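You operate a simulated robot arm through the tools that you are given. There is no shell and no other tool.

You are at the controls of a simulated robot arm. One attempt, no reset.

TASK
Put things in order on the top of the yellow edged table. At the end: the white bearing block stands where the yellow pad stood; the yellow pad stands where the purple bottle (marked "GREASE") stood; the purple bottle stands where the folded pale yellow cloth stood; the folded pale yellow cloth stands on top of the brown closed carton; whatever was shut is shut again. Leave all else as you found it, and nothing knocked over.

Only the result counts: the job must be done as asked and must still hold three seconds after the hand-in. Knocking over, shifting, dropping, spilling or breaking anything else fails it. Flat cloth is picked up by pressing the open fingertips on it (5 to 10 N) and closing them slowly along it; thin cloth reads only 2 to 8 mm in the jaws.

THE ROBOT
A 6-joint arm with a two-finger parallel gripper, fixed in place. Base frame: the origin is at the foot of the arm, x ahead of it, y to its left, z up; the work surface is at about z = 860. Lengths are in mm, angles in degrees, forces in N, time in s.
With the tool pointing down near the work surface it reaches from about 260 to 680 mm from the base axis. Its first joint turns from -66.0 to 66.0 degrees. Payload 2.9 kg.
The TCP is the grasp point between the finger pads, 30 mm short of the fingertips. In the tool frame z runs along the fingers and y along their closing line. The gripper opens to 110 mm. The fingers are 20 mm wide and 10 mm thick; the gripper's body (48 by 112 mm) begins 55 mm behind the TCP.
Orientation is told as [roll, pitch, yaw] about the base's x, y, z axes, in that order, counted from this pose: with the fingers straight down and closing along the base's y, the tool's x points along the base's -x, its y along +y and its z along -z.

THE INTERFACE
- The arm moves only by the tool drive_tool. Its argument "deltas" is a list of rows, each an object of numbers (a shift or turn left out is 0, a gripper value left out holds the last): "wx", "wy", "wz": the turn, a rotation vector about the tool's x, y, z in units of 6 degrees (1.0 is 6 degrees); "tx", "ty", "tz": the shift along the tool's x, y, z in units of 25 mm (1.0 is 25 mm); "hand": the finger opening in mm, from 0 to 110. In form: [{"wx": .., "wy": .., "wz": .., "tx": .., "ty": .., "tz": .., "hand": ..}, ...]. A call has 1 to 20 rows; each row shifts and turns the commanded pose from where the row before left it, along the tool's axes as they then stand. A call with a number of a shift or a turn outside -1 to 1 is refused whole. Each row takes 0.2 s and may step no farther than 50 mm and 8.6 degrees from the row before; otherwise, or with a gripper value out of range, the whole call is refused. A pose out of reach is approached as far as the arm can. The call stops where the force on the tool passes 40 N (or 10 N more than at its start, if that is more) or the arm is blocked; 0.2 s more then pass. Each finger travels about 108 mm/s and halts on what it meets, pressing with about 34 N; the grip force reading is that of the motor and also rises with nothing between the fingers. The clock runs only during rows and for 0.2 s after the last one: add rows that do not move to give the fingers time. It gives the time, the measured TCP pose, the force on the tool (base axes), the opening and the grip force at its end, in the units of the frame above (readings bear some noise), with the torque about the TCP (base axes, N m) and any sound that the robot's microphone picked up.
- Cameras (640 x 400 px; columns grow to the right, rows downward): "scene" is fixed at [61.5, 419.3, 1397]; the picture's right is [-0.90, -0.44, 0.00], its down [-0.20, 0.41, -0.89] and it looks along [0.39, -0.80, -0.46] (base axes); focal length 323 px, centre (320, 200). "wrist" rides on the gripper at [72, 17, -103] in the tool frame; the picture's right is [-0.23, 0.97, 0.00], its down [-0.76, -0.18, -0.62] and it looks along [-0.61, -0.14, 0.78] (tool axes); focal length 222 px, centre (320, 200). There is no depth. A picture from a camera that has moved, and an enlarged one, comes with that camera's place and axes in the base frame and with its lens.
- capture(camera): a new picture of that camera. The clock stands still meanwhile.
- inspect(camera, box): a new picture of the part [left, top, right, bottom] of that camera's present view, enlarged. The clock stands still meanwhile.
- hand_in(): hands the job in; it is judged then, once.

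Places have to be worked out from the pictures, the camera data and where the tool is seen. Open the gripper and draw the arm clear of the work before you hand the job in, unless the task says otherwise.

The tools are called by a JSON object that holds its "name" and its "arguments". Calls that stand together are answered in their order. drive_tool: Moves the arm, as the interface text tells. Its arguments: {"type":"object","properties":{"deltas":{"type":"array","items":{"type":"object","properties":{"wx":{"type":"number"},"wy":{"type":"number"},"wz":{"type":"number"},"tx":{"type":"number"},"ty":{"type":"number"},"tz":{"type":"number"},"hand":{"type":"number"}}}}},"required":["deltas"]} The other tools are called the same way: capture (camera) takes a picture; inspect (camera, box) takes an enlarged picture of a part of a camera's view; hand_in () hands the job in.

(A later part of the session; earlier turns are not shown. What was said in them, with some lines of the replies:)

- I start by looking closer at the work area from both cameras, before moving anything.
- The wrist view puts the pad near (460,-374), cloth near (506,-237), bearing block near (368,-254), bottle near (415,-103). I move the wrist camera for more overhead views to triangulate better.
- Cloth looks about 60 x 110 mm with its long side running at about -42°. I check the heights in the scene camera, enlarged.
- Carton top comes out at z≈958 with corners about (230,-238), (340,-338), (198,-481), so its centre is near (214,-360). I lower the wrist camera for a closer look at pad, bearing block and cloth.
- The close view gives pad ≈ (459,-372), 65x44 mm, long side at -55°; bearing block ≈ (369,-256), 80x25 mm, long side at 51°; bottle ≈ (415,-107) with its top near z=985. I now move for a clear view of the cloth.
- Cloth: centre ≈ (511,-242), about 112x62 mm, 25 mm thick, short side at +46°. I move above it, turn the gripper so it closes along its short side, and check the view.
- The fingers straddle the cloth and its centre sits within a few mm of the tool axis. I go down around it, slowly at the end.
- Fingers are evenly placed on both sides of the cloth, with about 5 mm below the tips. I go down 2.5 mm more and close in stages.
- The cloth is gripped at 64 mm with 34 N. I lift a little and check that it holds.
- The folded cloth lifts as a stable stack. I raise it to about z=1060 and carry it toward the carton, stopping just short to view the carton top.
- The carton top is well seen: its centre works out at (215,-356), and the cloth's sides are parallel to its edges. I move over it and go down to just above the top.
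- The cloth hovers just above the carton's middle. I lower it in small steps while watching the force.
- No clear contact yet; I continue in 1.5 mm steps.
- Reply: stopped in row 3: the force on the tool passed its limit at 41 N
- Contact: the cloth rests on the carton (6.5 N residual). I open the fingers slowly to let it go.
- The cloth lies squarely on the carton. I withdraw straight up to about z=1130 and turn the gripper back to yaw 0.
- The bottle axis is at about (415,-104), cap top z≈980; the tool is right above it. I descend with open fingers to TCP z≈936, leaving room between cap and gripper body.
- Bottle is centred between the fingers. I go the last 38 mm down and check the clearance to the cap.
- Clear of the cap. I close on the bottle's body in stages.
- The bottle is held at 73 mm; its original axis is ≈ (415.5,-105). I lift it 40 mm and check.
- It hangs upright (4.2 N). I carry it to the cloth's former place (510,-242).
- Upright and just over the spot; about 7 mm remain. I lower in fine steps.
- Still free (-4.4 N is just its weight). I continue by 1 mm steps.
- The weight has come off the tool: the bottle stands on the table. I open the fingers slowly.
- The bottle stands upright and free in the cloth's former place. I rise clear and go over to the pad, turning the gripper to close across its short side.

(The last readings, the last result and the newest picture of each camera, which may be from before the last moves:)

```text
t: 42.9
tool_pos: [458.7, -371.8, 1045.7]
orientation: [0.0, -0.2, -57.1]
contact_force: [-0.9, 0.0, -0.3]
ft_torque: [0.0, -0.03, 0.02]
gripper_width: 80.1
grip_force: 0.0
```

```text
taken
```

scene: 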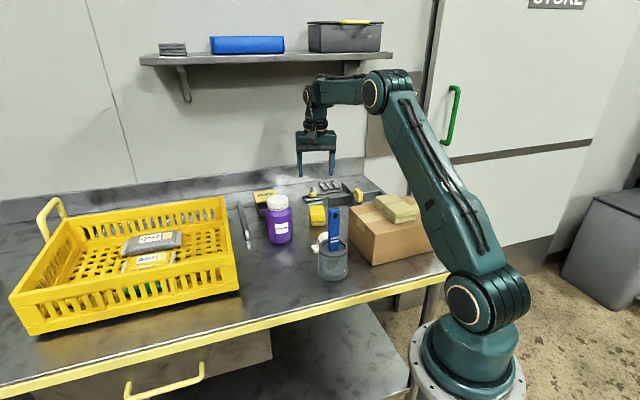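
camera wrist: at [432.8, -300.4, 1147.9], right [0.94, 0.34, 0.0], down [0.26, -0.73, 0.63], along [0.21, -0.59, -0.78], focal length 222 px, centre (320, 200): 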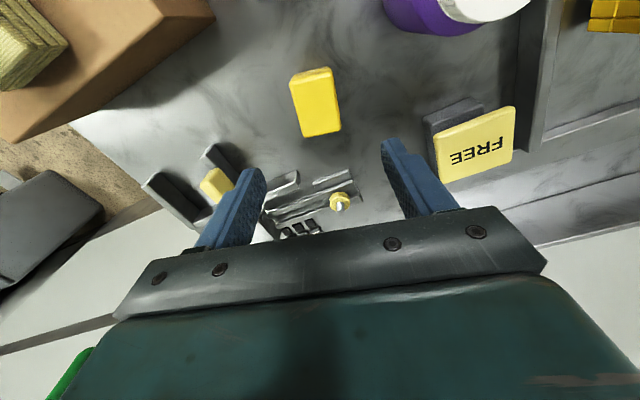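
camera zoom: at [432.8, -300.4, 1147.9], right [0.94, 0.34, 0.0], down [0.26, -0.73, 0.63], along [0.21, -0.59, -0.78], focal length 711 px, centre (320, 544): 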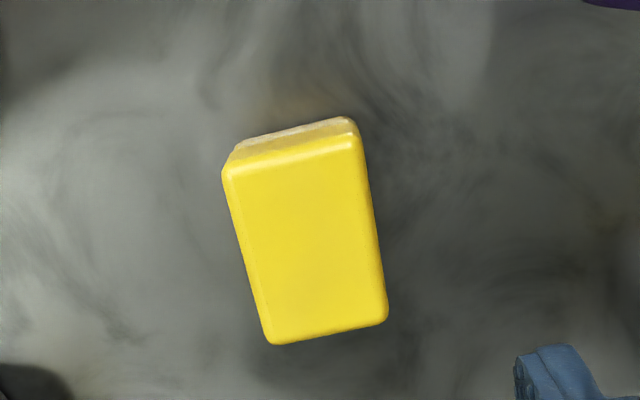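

Pad centre is 3 mm off along the closing line: ≈ (456,-373), aligned with the gripper. I correct and go down around it.

{"name": "drive_tool", "arguments": {"deltas": [{"ty": -0.12, "tz": 0.7}, {"tz": 0.9}, {"tz": 0.9}, {"tz": 0.9}, {"tz": 0.9}, {"tz": 0.9}, {"tz": 0.4}, {"tz": 0.3}, {"tz": 0.15}, {}]}}

{"name": "capture", "arguments": {"camera": "wrist"}}

{"name": "inspect", "arguments": {"camera": "scene", "box": [250, 150, 390, 260]}}

```text
t: 45.1
tool_pos: [455.9, -371.3, 894.8]
orientation: [0.0, -0.2, -57.0]
contact_force: [-0.4, -0.3, -0.2]
ft_torque: [-0.01, -0.02, 0.0]
gripper_width: 80.0
grip_force: 0.1
```

```text
taken
camera wrist: at [430.3, -302.7, 996.8], right [0.94, 0.34, 0.0], down [0.26, -0.73, 0.63], along [0.21, -0.59, -0.78], focal length 222 px, centre (320, 200)
```

wrist: 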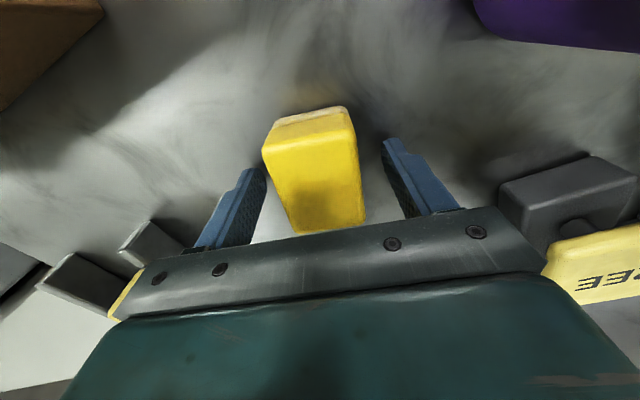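

```text
3.64 times, centred on (320, 205) of scene
camera zoom: at [61.5, 419.3, 1397.0], right [-0.9, -0.44, 0.0], down [-0.2, 0.41, -0.89], along [0.39, -0.8, -0.46], focal length 1175 px, centre (320, 182)
```

zoom: 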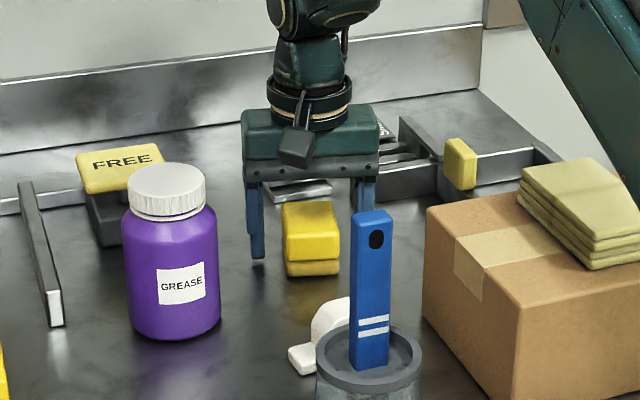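

Pad sits between the fingers with nothing touching. I close in stages.

{"name": "drive_tool", "arguments": {"deltas": [{"hand": 66}, {"hand": 58}, {"hand": 53}, {"hand": 49}, {"hand": 46}, {"hand": 43}, {"hand": 40}, {}]}}

{"name": "capture", "arguments": {"camera": "wrist"}}

```text
t: 46.9
tool_pos: [455.8, -373.0, 894.1]
orientation: [0.0, -0.3, -57.0]
contact_force: [0.8, -0.1, 0.5]
ft_torque: [0.03, -0.01, 0.0]
gripper_width: 45.5
grip_force: 34.0
```

```text
taken
camera wrist: at [430.4, -302.7, 997.0], right [0.94, 0.34, 0.0], down [0.26, -0.73, 0.63], along [0.21, -0.59, -0.78], focal length 222 px, centre (320, 200)
```

wrist: 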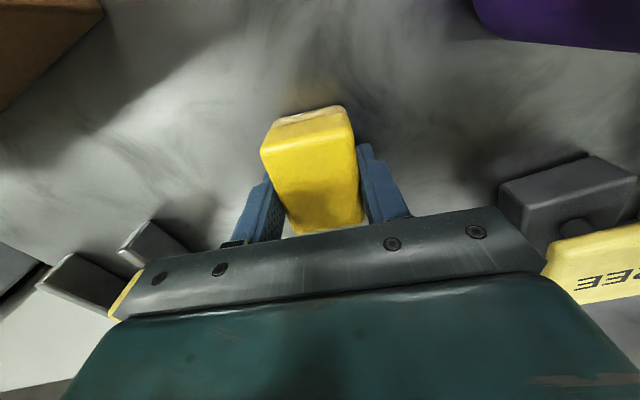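

Pad held at 45.5 mm, its original centre ≈ (456.5,-372.5). I lift it well above the bottle's height.

{"name": "drive_tool", "arguments": {"deltas": [{"tz": -0.3}, {"tz": -0.7}, {"tz": -1}, {"tz": -1}, {"tz": -1}, {"tz": -1}, {"tz": -1}, {}]}}

{"name": "inspect", "arguments": {"camera": "scene", "box": [250, 110, 390, 260]}}

{"name": "drive_tool", "arguments": {"deltas": [{"tx": 0.988, "ty": 0.449}, {"tx": 0.988, "ty": 0.449}, {"tx": 0.988, "ty": 0.449}, {"tx": 0.988, "ty": 0.449}, {"tx": 0.988, "ty": 0.449}, {"tx": 0.988, "ty": 0.449}, {"tx": 0.988, "ty": 0.449}, {"tx": 0.988, "ty": 0.449}, {"tx": 0.988, "ty": 0.449}, {"tx": 0.988, "ty": 0.449}, {}]}}

{"name": "capture", "arguments": {"camera": "wrist"}}

{"name": "capture", "arguments": {"camera": "scene"}}

```text
t: 48.7
tool_pos: [456.1, -372.0, 1045.5]
orientation: [-0.2, -0.2, -57.0]
contact_force: [0.0, -0.2, -0.2]
ft_torque: [-0.02, -0.02, -0.01]
gripper_width: 45.5
grip_force: 33.8
```

```text
2.67 times, centred on (320, 185) of scene
camera zoom: at [61.5, 419.3, 1397.0], right [-0.9, -0.44, 0.0], down [-0.2, 0.41, -0.89], along [0.39, -0.8, -0.46], focal length 862 px, centre (320, 240)
```

zoom: 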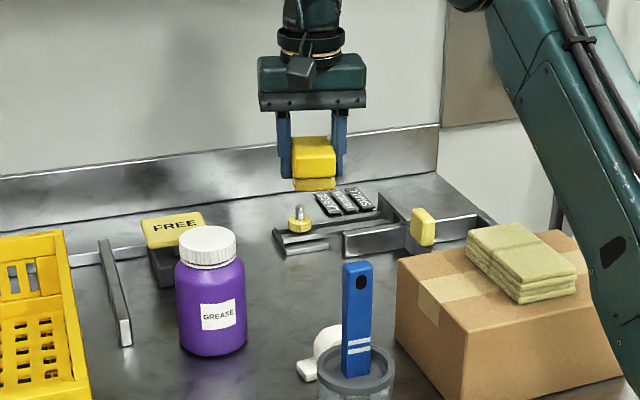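

```text
t: 51.1
tool_pos: [414.9, -103.8, 1041.7]
orientation: [0.1, -0.2, -57.0]
contact_force: [-0.9, -0.7, -0.3]
ft_torque: [0.0, 0.0, 0.01]
gripper_width: 45.2
grip_force: 34.1
```

```text
taken
camera wrist: at [388.8, -33.1, 1145.5], right [0.94, 0.34, 0.0], down [0.26, -0.73, 0.63], along [0.21, -0.59, -0.78], focal length 222 px, centre (320, 200)
```

wrist: 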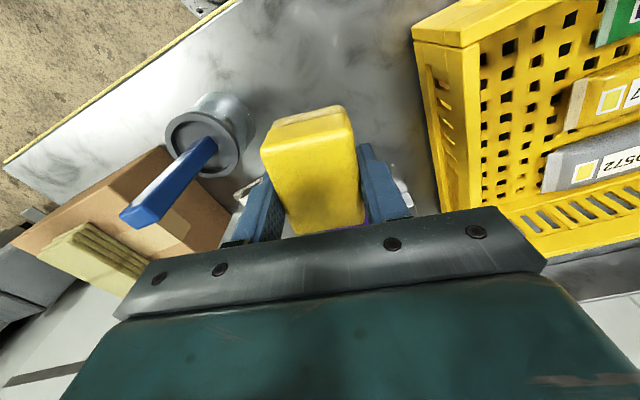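

```text
taken
```

scene: 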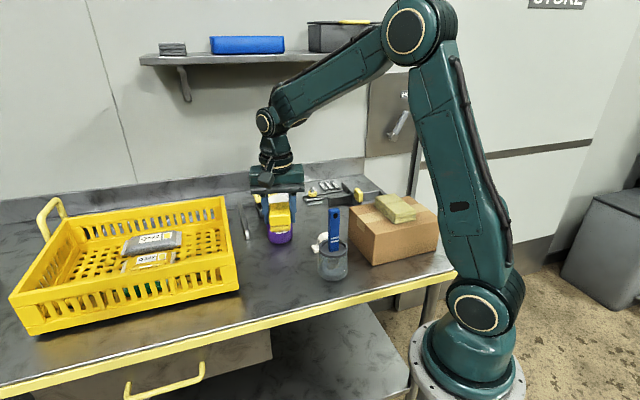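

The pad is over the bottle's former place with clearance to brush and basket. I lower it to a few mm above the table.

{"name": "drive_tool", "arguments": {"deltas": [{"tz": 0.8}, {"tz": 0.95}, {"tz": 0.95}, {"tz": 0.95}, {"tz": 0.95}, {"tz": 0.8}, {"tz": 0.3}, {"tz": 0.15}, {}]}}

{"name": "inspect", "arguments": {"camera": "scene", "box": [210, 150, 370, 290]}}

```text
t: 53.1
tool_pos: [416.0, -105.1, 895.7]
orientation: [0.0, -0.2, -56.9]
contact_force: [0.6, 0.1, -1.9]
ft_torque: [0.02, 0.02, 0.04]
gripper_width: 45.4
grip_force: 34.2
```

```text
2.86 times, centred on (290, 220) of scene
camera zoom: at [61.5, 419.3, 1397.0], right [-0.9, -0.44, 0.0], down [-0.2, 0.41, -0.89], along [0.39, -0.8, -0.46], focal length 923 px, centre (406, 143)
```

zoom: 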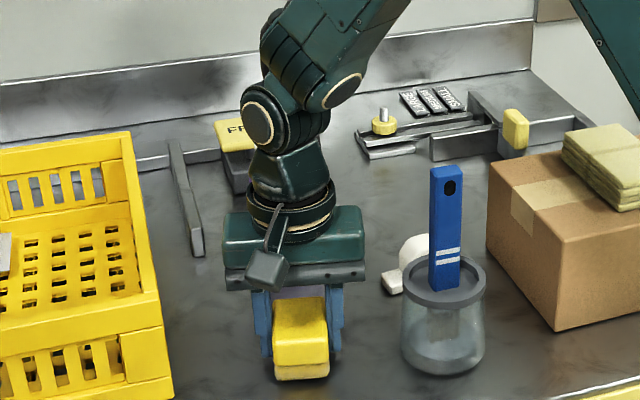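

Nearly down; I finish in 0.75–1 mm steps.

{"name": "drive_tool", "arguments": {"deltas": [{"tz": 0.05}, {}]}}

{"name": "drive_tool", "arguments": {"deltas": [{"tz": 0.03}, {}]}}

```text
t: 53.7
tool_pos: [415.4, -104.6, 894.9]
orientation: [0.0, -0.2, -57.0]
contact_force: [-0.4, 0.1, -1.3]
ft_torque: [-0.03, 0.01, 0.02]
gripper_width: 45.2
grip_force: 33.8
```

```text
t: 54.3
tool_pos: [415.8, -105.2, 895.5]
orientation: [0.0, -0.3, -56.9]
contact_force: [-0.3, -0.5, -0.7]
ft_torque: [-0.02, -0.02, -0.01]
gripper_width: 45.4
grip_force: 33.9
```

{"name": "drive_tool", "arguments": {"deltas": [{"tz": 0.03}, {}]}}

{"name": "drive_tool", "arguments": {"deltas": [{"tz": 0.03}, {}]}}

```text
t: 54.9
tool_pos: [417.5, -105.8, 895.0]
orientation: [-0.1, -0.3, -56.9]
contact_force: [-2.1, 0.2, 4.7]
ft_torque: [0.04, 0.07, -0.01]
gripper_width: 45.3
grip_force: 33.6
```

```text
t: 55.5
tool_pos: [415.8, -105.9, 893.3]
orientation: [0.1, -0.4, -57.1]
contact_force: [-2.0, -0.7, 19.3]
ft_torque: [0.18, 0.31, 0.0]
gripper_width: 45.4
grip_force: 34.5
```

The pad is pressed on the table (19 N). I ease up 0.5 mm and open.

{"name": "drive_tool", "arguments": {"deltas": [{"tz": -0.025}, {"hand": 47}, {"hand": 51}, {"hand": 58}, {"hand": 66}, {}]}}

{"name": "capture", "arguments": {"camera": "wrist"}}

{"name": "inspect", "arguments": {"camera": "scene", "box": [210, 150, 370, 290]}}

```text
t: 56.9
tool_pos: [416.2, -106.5, 894.5]
orientation: [0.0, -0.2, -57.0]
contact_force: [-0.2, -0.4, 0.0]
ft_torque: [0.05, -0.01, -0.02]
gripper_width: 65.9
grip_force: 0.0
```

```text
taken
camera wrist: at [390.0, -34.7, 996.5], right [0.94, 0.34, 0.0], down [0.26, -0.73, 0.63], along [0.21, -0.59, -0.78], focal length 222 px, centre (320, 200)
```

wrist: 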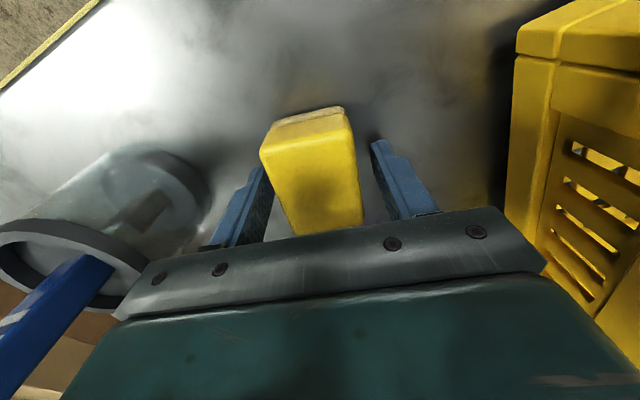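

```text
2.86 times, centred on (290, 220) of scene
camera zoom: at [61.5, 419.3, 1397.0], right [-0.9, -0.44, 0.0], down [-0.2, 0.41, -0.89], along [0.39, -0.8, -0.46], focal length 923 px, centre (406, 143)
```

zoom: 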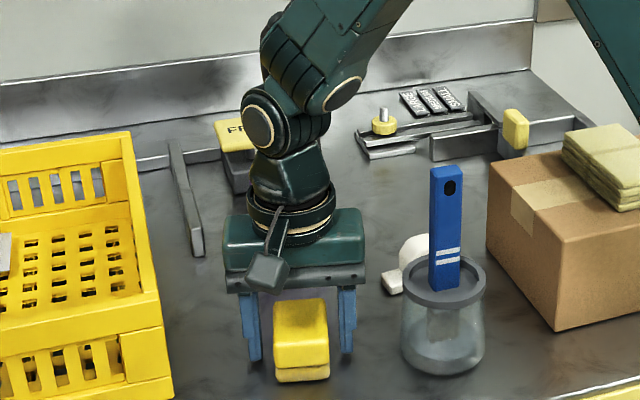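

The pad stands in the bottle's former place. I rise, go over to the bearing block at z≈1100 and turn the gripper across its thin side.

{"name": "drive_tool", "arguments": {"deltas": [{"tz": -0.5}, {"tz": -0.9}, {"tz": -1}, {"tz": -1}, {"tz": -1}, {"tz": -1}, {"tz": -1}, {"tz": -1}, {"tz": -0.85}, {"tx": -0.802, "ty": -0.97}, {"tx": -0.802, "ty": -0.97}, {"tx": -0.802, "ty": -0.97}, {"tx": -0.802, "ty": -0.97}, {"tx": -0.802, "ty": -0.97}, {}]}}

{"name": "drive_tool", "arguments": {"deltas": [{"wz": -1}, {"wz": -1}, {"wz": -1}, {"wz": -1}, {"wz": -1}, {"wz": -1}, {"wz": -1}, {"wz": -1}, {"wz": -1}, {"wz": -1}, {"wz": -1}, {"wz": -1}, {"wz": -1}, {"wz": -1}, {"wz": -1}, {"wz": -1}, {"wz": -1}, {"wz": -1}, {}]}}

{"name": "capture", "arguments": {"camera": "wrist"}}

{"name": "inspect", "arguments": {"camera": "wrist", "box": [220, 30, 420, 155]}}

{"name": "capture", "arguments": {"camera": "scene"}}

```text
t: 60.1
tool_pos: [368.0, -255.0, 1100.7]
orientation: [0.0, -0.2, -57.0]
contact_force: [0.0, -1.1, 0.4]
ft_torque: [-0.01, -0.01, 0.01]
gripper_width: 65.7
grip_force: 0.0
```

```text
t: 64.1
tool_pos: [367.0, -254.7, 1100.5]
orientation: [-0.2, 0.0, 51.1]
contact_force: [-0.2, -0.8, -0.5]
ft_torque: [0.01, 0.03, -0.01]
gripper_width: 66.2
grip_force: 0.0
```

```text
taken
camera wrist: at [309.3, -299.9, 1203.3], right [-0.62, 0.79, 0.0], down [0.62, 0.48, 0.62], along [0.49, 0.38, -0.78], focal length 222 px, centre (320, 200)
```

wrist: 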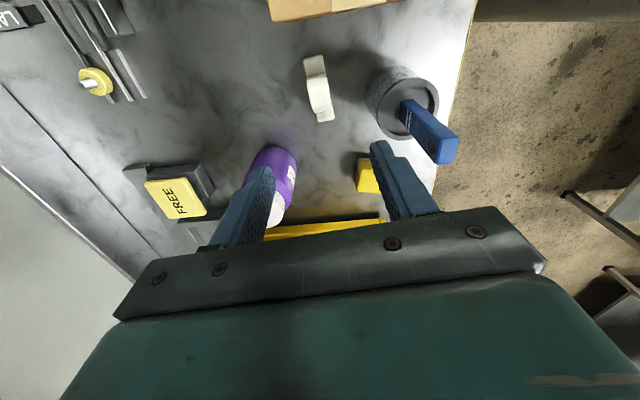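

```text
3.20 times, centred on (320, 92) of wrist
camera zoom: at [309.3, -299.9, 1203.3], right [-0.62, 0.79, 0.0], down [0.62, 0.48, 0.62], along [0.49, 0.38, -0.78], focal length 711 px, centre (320, 544)
```

zoom: 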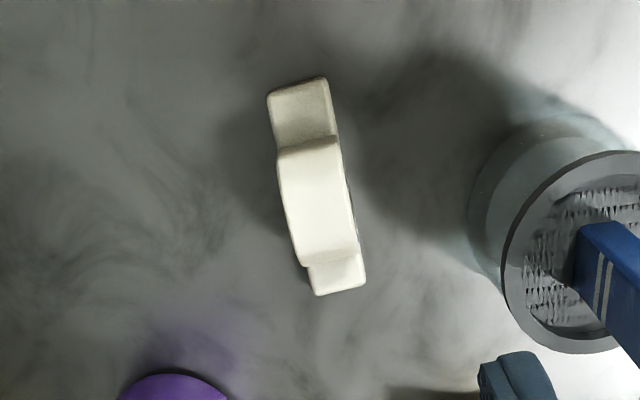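

```text
taken
```

scene: 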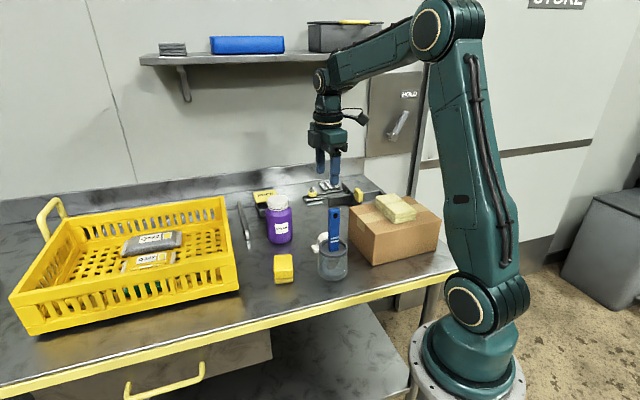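

The bearing block is centred within 1 mm under the tool and aligned (82x24 mm). I descend around it to TCP z≈898.

{"name": "drive_tool", "arguments": {"deltas": [{"tz": 0.8, "hand": 60}, {"tz": 0.95}, {"tz": 0.95}, {"tz": 0.95}, {"tz": 0.95}, {"tz": 0.95}, {"tz": 0.85}, {"tz": 0.5}, {}]}}

{"name": "capture", "arguments": {"camera": "wrist"}}

{"name": "inspect", "arguments": {"camera": "scene", "box": [270, 130, 430, 270]}}

```text
t: 66.1
tool_pos: [369.3, -255.0, 926.9]
orientation: [-0.1, 0.1, 50.9]
contact_force: [-0.5, -0.4, -0.8]
ft_torque: [-0.02, -0.05, -0.02]
gripper_width: 59.9
grip_force: 0.0
```

```text
taken
camera wrist: at [309.8, -300.2, 1030.3], right [-0.61, 0.79, 0.0], down [0.62, 0.48, 0.62], along [0.49, 0.38, -0.78], focal length 222 px, centre (320, 200)
```

wrist: 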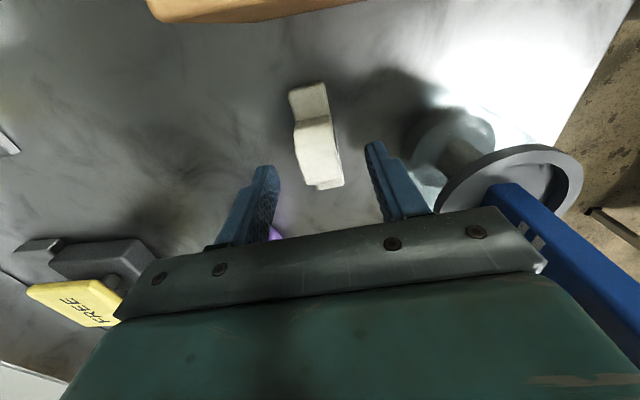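

```text
2.86 times, centred on (350, 200) of scene
camera zoom: at [61.5, 419.3, 1397.0], right [-0.9, -0.44, 0.0], down [-0.2, 0.41, -0.89], along [0.39, -0.8, -0.46], focal length 923 px, centre (234, 200)
```

zoom: 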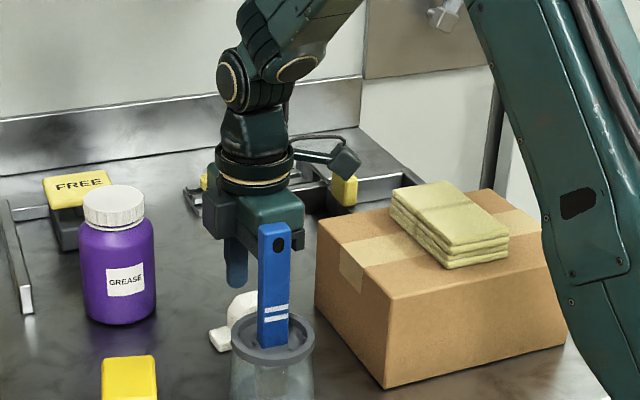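

The block stays centred between the fingers and the brush is about 30 mm clear of the gripper. I go down the last 29 mm.

{"name": "drive_tool", "arguments": {"deltas": [{"tz": 0.4}, {"tz": 0.4}, {"tz": 0.2}, {"tz": 0.12}, {}]}}

{"name": "capture", "arguments": {"camera": "wrist"}}

{"name": "inspect", "arguments": {"camera": "scene", "box": [270, 130, 430, 270]}}

```text
t: 67.3
tool_pos: [369.4, -256.8, 899.2]
orientation: [-0.2, 0.1, 51.0]
contact_force: [0.6, -0.4, -0.4]
ft_torque: [0.0, -0.01, 0.02]
gripper_width: 60.2
grip_force: 0.0
```

```text
taken
camera wrist: at [309.5, -300.5, 1002.3], right [-0.61, 0.79, 0.0], down [0.62, 0.48, 0.62], along [0.49, 0.38, -0.78], focal length 222 px, centre (320, 200)
```

wrist: 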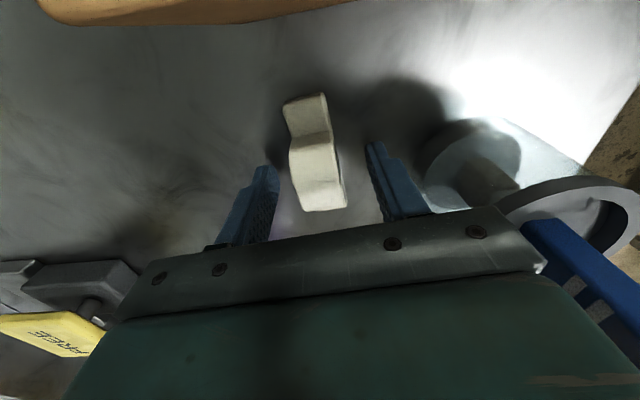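

```text
2.86 times, centred on (350, 200) of scene
camera zoom: at [61.5, 419.3, 1397.0], right [-0.9, -0.44, 0.0], down [-0.2, 0.41, -0.89], along [0.39, -0.8, -0.46], focal length 923 px, centre (234, 200)
```

zoom: 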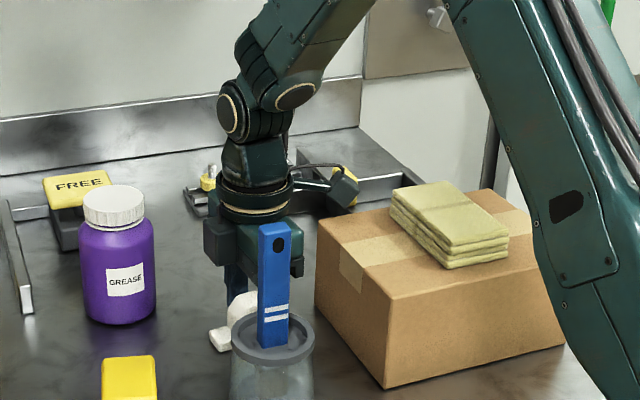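

No contact anywhere. I close on the bearing block in stages.

{"name": "drive_tool", "arguments": {"deltas": [{"hand": 46}, {"hand": 38}, {"hand": 32}, {"hand": 28}, {"hand": 24}, {"hand": 20}, {"hand": 17}, {}]}}

{"name": "capture", "arguments": {"camera": "wrist"}}

```text
t: 69.1
tool_pos: [369.1, -254.5, 899.8]
orientation: [-0.2, 0.1, 51.0]
contact_force: [0.6, -0.7, 1.7]
ft_torque: [0.03, -0.01, -0.02]
gripper_width: 25.7
grip_force: 33.8
```

```text
taken
camera wrist: at [309.5, -300.5, 1002.4], right [-0.61, 0.79, 0.0], down [0.62, 0.48, 0.62], along [0.49, 0.38, -0.78], focal length 222 px, centre (320, 200)
```

wrist: 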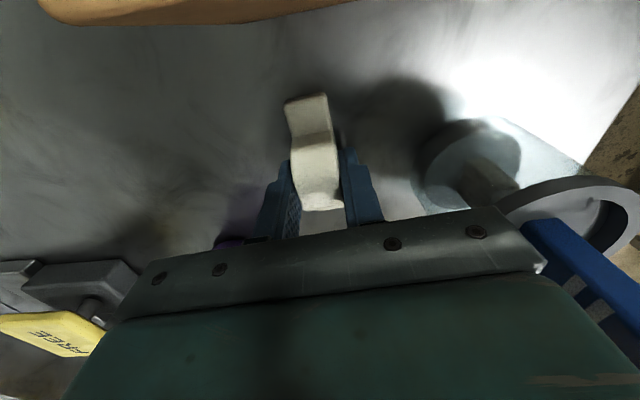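

Gripped at 25.7 mm. The block's look changed slightly, so I inspect it closely before lifting.

{"name": "inspect", "arguments": {"camera": "wrist", "box": [220, 70, 420, 260]}}

{"name": "inspect", "arguments": {"camera": "scene", "box": [300, 200, 380, 260]}}

```text
2.11 times, centred on (320, 165) of wrist
camera zoom: at [309.5, -300.5, 1002.4], right [-0.61, 0.79, 0.0], down [0.62, 0.48, 0.62], along [0.49, 0.38, -0.78], focal length 468 px, centre (320, 274)
```

zoom: 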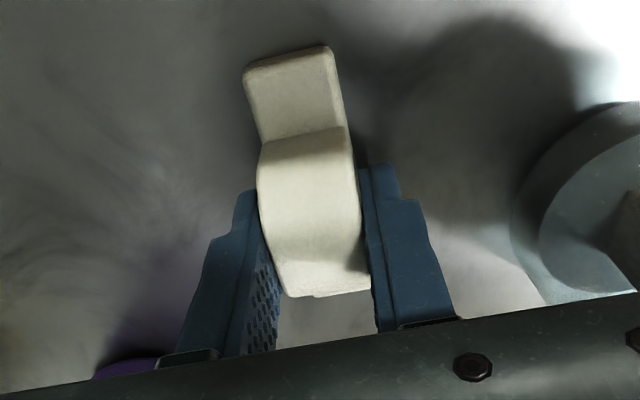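

```text
6.67 times, centred on (340, 230) of scene
camera zoom: at [61.5, 419.3, 1397.0], right [-0.9, -0.44, 0.0], down [-0.2, 0.41, -0.89], along [0.39, -0.8, -0.46], focal length 2154 px, centre (187, 0)
```

zoom: 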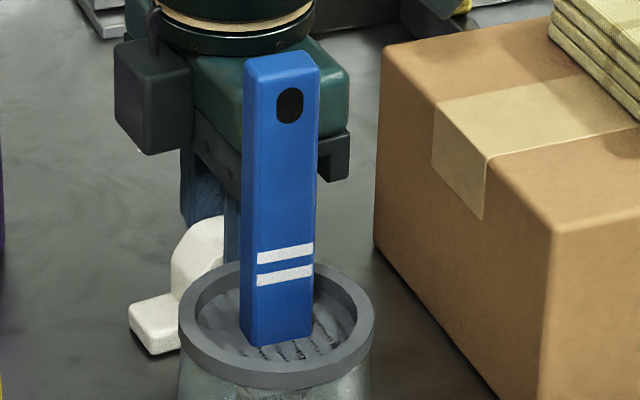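

The block is held level, centred on the TCP. I lift it and check, then carry it to the pad's former place.

{"name": "drive_tool", "arguments": {"deltas": [{"tz": -0.2}, {"tz": -0.5}, {"tz": -0.9}, {"tz": -0.9}, {"tz": -0.9}, {"tz": -0.9}, {"tz": -0.9}, {}]}}

{"name": "capture", "arguments": {"camera": "wrist"}}

{"name": "inspect", "arguments": {"camera": "scene", "box": [270, 110, 430, 250]}}

```text
t: 70.9
tool_pos: [369.4, -255.3, 1030.0]
orientation: [-0.1, 0.0, 51.1]
contact_force: [-0.4, 0.2, -1.3]
ft_torque: [0.01, -0.05, 0.01]
gripper_width: 25.7
grip_force: 33.6
```

```text
taken
camera wrist: at [309.1, -300.3, 1132.8], right [-0.61, 0.79, 0.0], down [0.62, 0.48, 0.62], along [0.49, 0.38, -0.78], focal length 222 px, centre (320, 200)
```

wrist: 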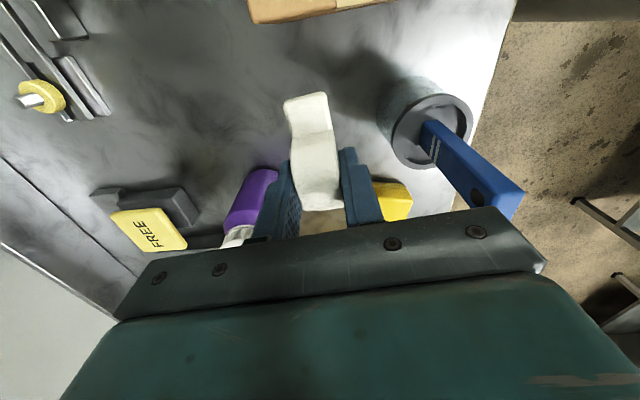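

```text
2.86 times, centred on (350, 180) of scene
camera zoom: at [61.5, 419.3, 1397.0], right [-0.9, -0.44, 0.0], down [-0.2, 0.41, -0.89], along [0.39, -0.8, -0.46], focal length 923 px, centre (234, 257)
```

zoom: 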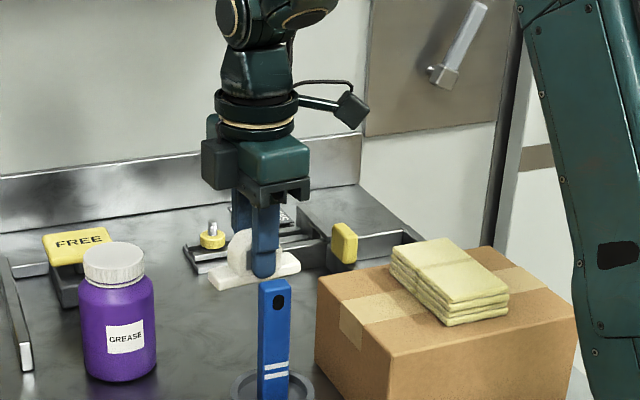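

Held level. I move to the pad's former place (456.5,-372.5) and lower to about 8 mm above the table.

{"name": "drive_tool", "arguments": {"deltas": [{"tx": 0.2395, "ty": -0.943}, {"tx": 0.2395, "ty": -0.943}, {"tx": 0.2395, "ty": -0.943}, {"tx": 0.2395, "ty": -0.943}, {"tx": 0.2395, "ty": -0.943}, {"tx": 0.2395, "ty": -0.943}, {}, {"tz": 0.8}, {"tz": 0.9}, {"tz": 0.9}, {"tz": 0.9}, {"tz": 0.8}, {"tz": 0.6}, {}]}}

{"name": "capture", "arguments": {"camera": "wrist"}}

{"name": "inspect", "arguments": {"camera": "scene", "box": [230, 130, 390, 270]}}

```text
t: 73.9
tool_pos: [456.6, -372.2, 907.3]
orientation: [-0.3, 0.2, 51.0]
contact_force: [-0.3, -0.7, -1.1]
ft_torque: [0.04, 0.01, -0.01]
gripper_width: 25.5
grip_force: 33.6
```

```text
taken
camera wrist: at [397.6, -417.6, 1010.2], right [-0.61, 0.79, 0.0], down [0.62, 0.48, 0.62], along [0.49, 0.38, -0.78], focal length 222 px, centre (320, 200)
```

wrist: 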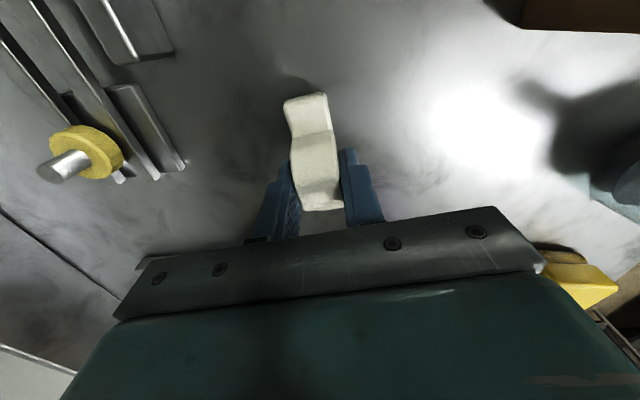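

```text
2.86 times, centred on (310, 200) of scene
camera zoom: at [61.5, 419.3, 1397.0], right [-0.9, -0.44, 0.0], down [-0.2, 0.41, -0.89], along [0.39, -0.8, -0.46], focal length 923 px, centre (349, 200)
```

zoom: 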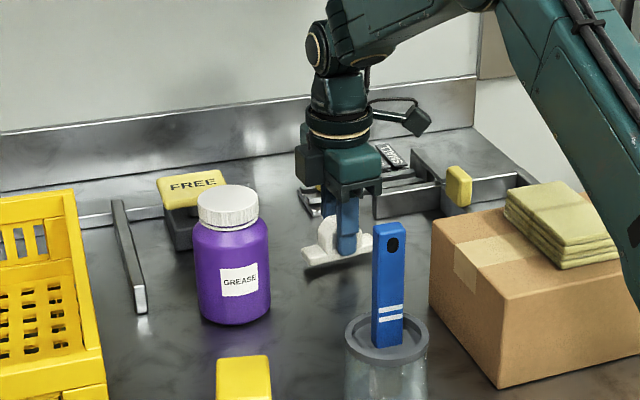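

Clear of the rails; about 7 mm remain. I lower in fine steps.

{"name": "drive_tool", "arguments": {"deltas": [{"tz": 0.1}, {"tz": 0.1}, {"tz": 0.04}, {}]}}

{"name": "drive_tool", "arguments": {"deltas": [{"tz": 0.03}, {}]}}

{"name": "drive_tool", "arguments": {"deltas": [{"tz": 0.03}, {}]}}

```text
t: 74.9
tool_pos: [455.8, -372.0, 900.9]
orientation: [-0.2, 0.1, 51.0]
contact_force: [0.1, -0.2, -0.6]
ft_torque: [0.01, 0.01, 0.01]
gripper_width: 25.8
grip_force: 33.8
```

```text
t: 75.5
tool_pos: [457.5, -371.7, 902.1]
orientation: [-0.2, 0.1, 51.0]
contact_force: [-0.2, 1.2, -1.0]
ft_torque: [-0.03, -0.04, 0.01]
gripper_width: 25.6
grip_force: 34.0
```

```text
t: 76.1
tool_pos: [457.3, -373.2, 899.2]
orientation: [-0.1, 0.1, 51.0]
contact_force: [0.5, -0.7, -1.9]
ft_torque: [-0.02, 0.02, 0.0]
gripper_width: 25.6
grip_force: 33.8
```

Still free; continuing by 0.6 mm steps until the force shows contact.

{"name": "drive_tool", "arguments": {"deltas": [{"tz": 0.025}, {}]}}

{"name": "drive_tool", "arguments": {"deltas": [{"tz": 0.025}, {}]}}

```text
t: 76.7
tool_pos: [455.9, -372.7, 900.1]
orientation: [-0.2, 0.0, 51.0]
contact_force: [-0.6, 0.5, -0.7]
ft_torque: [0.06, 0.01, 0.0]
gripper_width: 25.9
grip_force: 33.5
```

```text
t: 77.3
tool_pos: [456.3, -372.0, 899.5]
orientation: [-0.3, 0.1, 51.0]
contact_force: [-0.2, -0.3, 4.1]
ft_torque: [0.07, 0.07, 0.0]
gripper_width: 25.5
grip_force: 34.2
```

Contact at 4 N: the block stands on the table. I open the fingers slowly.

{"name": "drive_tool", "arguments": {"deltas": [{"hand": 28}, {"hand": 33}, {"hand": 40}, {"hand": 48}, {"hand": 54}, {}]}}

{"name": "capture", "arguments": {"camera": "wrist"}}

{"name": "inspect", "arguments": {"camera": "scene", "box": [230, 130, 390, 270]}}

```text
t: 78.7
tool_pos: [456.6, -373.3, 898.9]
orientation: [-0.2, 0.1, 51.0]
contact_force: [0.1, -0.4, -0.4]
ft_torque: [0.0, 0.04, -0.03]
gripper_width: 54.1
grip_force: 0.0
```

```text
taken
camera wrist: at [397.1, -417.4, 1002.0], right [-0.61, 0.79, 0.0], down [0.62, 0.48, 0.62], along [0.49, 0.38, -0.78], focal length 222 px, centre (320, 200)
```

wrist: 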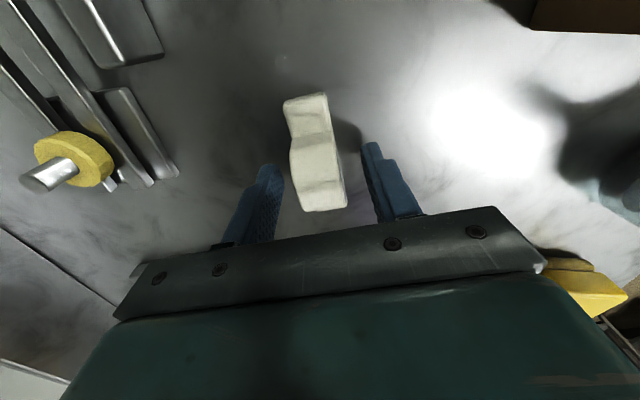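

```text
2.86 times, centred on (310, 200) of scene
camera zoom: at [61.5, 419.3, 1397.0], right [-0.9, -0.44, 0.0], down [-0.2, 0.41, -0.89], along [0.39, -0.8, -0.46], focal length 923 px, centre (349, 200)
```

zoom: 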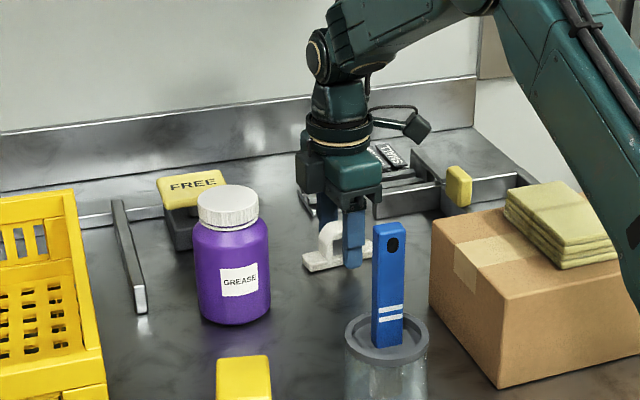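

The block stands free. I rise straight up, turn back to yaw 0 and draw clear toward the starting pose.

{"name": "drive_tool", "arguments": {"deltas": [{"tz": -0.5}, {"tz": -0.9}, {"tz": -1}, {"tz": -1}, {"tz": -1}, {"tz": -1}, {"tz": -1}, {"tz": -1}, {"tz": -1}, {"tz": -1}, {"tz": -0.8}, {"wz": 0.95}, {"wz": 0.95}, {"wz": 0.95}, {"wz": 0.95}, {"wz": 0.95}, {"wz": 0.95}, {"wz": 0.95}, {"wz": 0.95}, {"wz": 0.9}]}}

{"name": "drive_tool", "arguments": {"deltas": [{"tx": 0.6, "ty": 0.95, "hand": 110}, {"tx": 0.6, "ty": 0.95}, {"tx": 0.6, "ty": 0.95}, {"tx": 0.6, "ty": 0.95}, {"tx": 0.6, "ty": 0.95}, {"tx": 0.6, "ty": 0.95}, {}]}}

{"name": "capture", "arguments": {"camera": "wrist"}}

{"name": "capture", "arguments": {"camera": "scene"}}

{"name": "inspect", "arguments": {"camera": "scene", "box": [220, 160, 460, 310]}}

{"name": "inspect", "arguments": {"camera": "wrist", "box": [60, 0, 460, 250]}}

```text
t: 82.9
tool_pos: [454.6, -371.6, 1154.2]
orientation: [-0.3, -0.1, 0.0]
contact_force: [0.5, 0.1, -0.4]
ft_torque: [0.02, 0.0, 0.03]
gripper_width: 54.0
grip_force: 0.2
```

```text
t: 84.5
tool_pos: [365.8, -229.5, 1154.3]
orientation: [-0.2, -0.1, 0.0]
contact_force: [-0.2, 0.3, -0.7]
ft_torque: [0.0, 0.02, 0.0]
gripper_width: 110.1
grip_force: 0.2
```

```text
taken
camera wrist: at [292.9, -211.3, 1255.8], right [0.23, 0.97, 0.0], down [0.76, -0.18, 0.63], along [0.61, -0.14, -0.78], focal length 222 px, centre (320, 200)
```

wrist: 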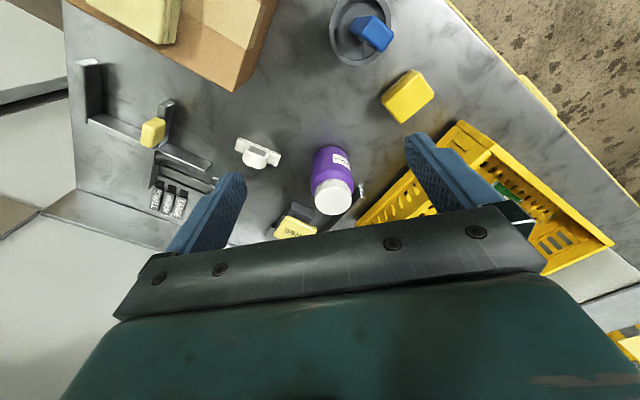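

```text
taken
```

scene: 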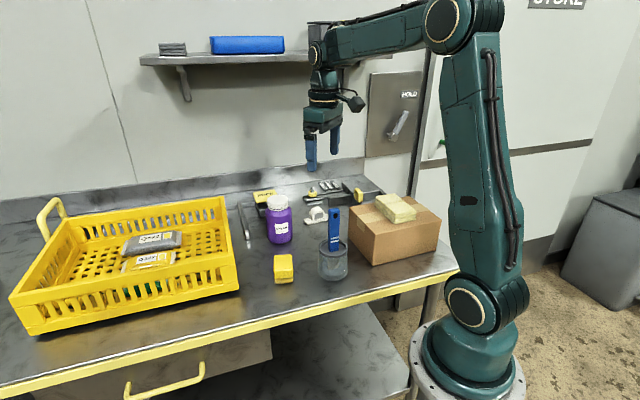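

```text
2.67 times, centred on (340, 235) of scene
camera zoom: at [61.5, 419.3, 1397.0], right [-0.9, -0.44, 0.0], down [-0.2, 0.41, -0.89], along [0.39, -0.8, -0.46], focal length 862 px, centre (267, 107)
```

zoom: 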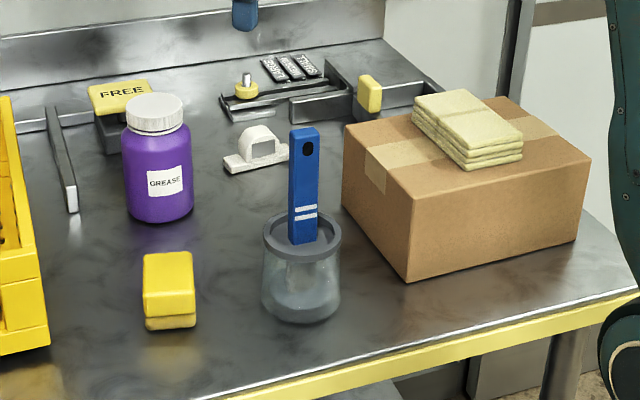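

```text
1.60 times, centred on (260, 125) of wrist
camera zoom: at [292.9, -211.3, 1255.8], right [0.23, 0.97, 0.0], down [0.76, -0.18, 0.63], along [0.61, -0.14, -0.78], focal length 355 px, centre (416, 320)
```

zoom: 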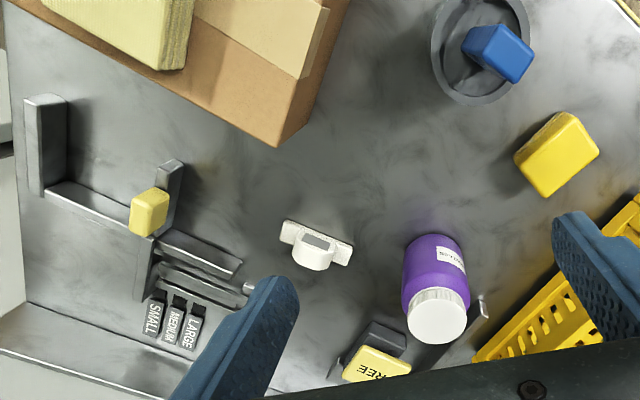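

Everything is in place: the cloth is on the carton, the bottle, pad and bearing block are each on their new spots, and the carton, pot, basket and rails match the first pictures. The gripper is open and clear, so I hand in.

{"name": "hand_in", "arguments": {}}

```text
The job is handed in.
```

The job is handed in, and all four items are in their new places. I don't have the judge's result yet.

| Item | Now stands | Placed at (x, y) | Estimated original spot (x, y) |
|---|---|---|---|
| Folded pale yellow cloth | On top of the carton, squared to its edges | (213, -355) | – |
| Purple "GREASE" bottle | Where the cloth was, upright | (510, -242) | (510, -242) |
| Yellow pad | Where the bottle was | (416, -105) | (415.5, -105) |
| White bearing block | Where the pad was | (456.5, -372.5) | (456.5, -372.5) |

The original spots come from the pictures and the grip positions, so they could be a few millimetres off. The pad and bearing block kept the orientations they had before.

- **Force when setting down the cloth:** it met the carton with a brief peak of about 41 N, which tripped the force stop. Afterwards the carton looked unmoved in the scene pictures.
- **Everything else:** the pot with the brush, the basket and the clamp rails looked the same in the final pictures as in the first ones. I opened nothing that was shut, and the carton stayed closed.

The gripper is open and drawn clear, close to where it started.
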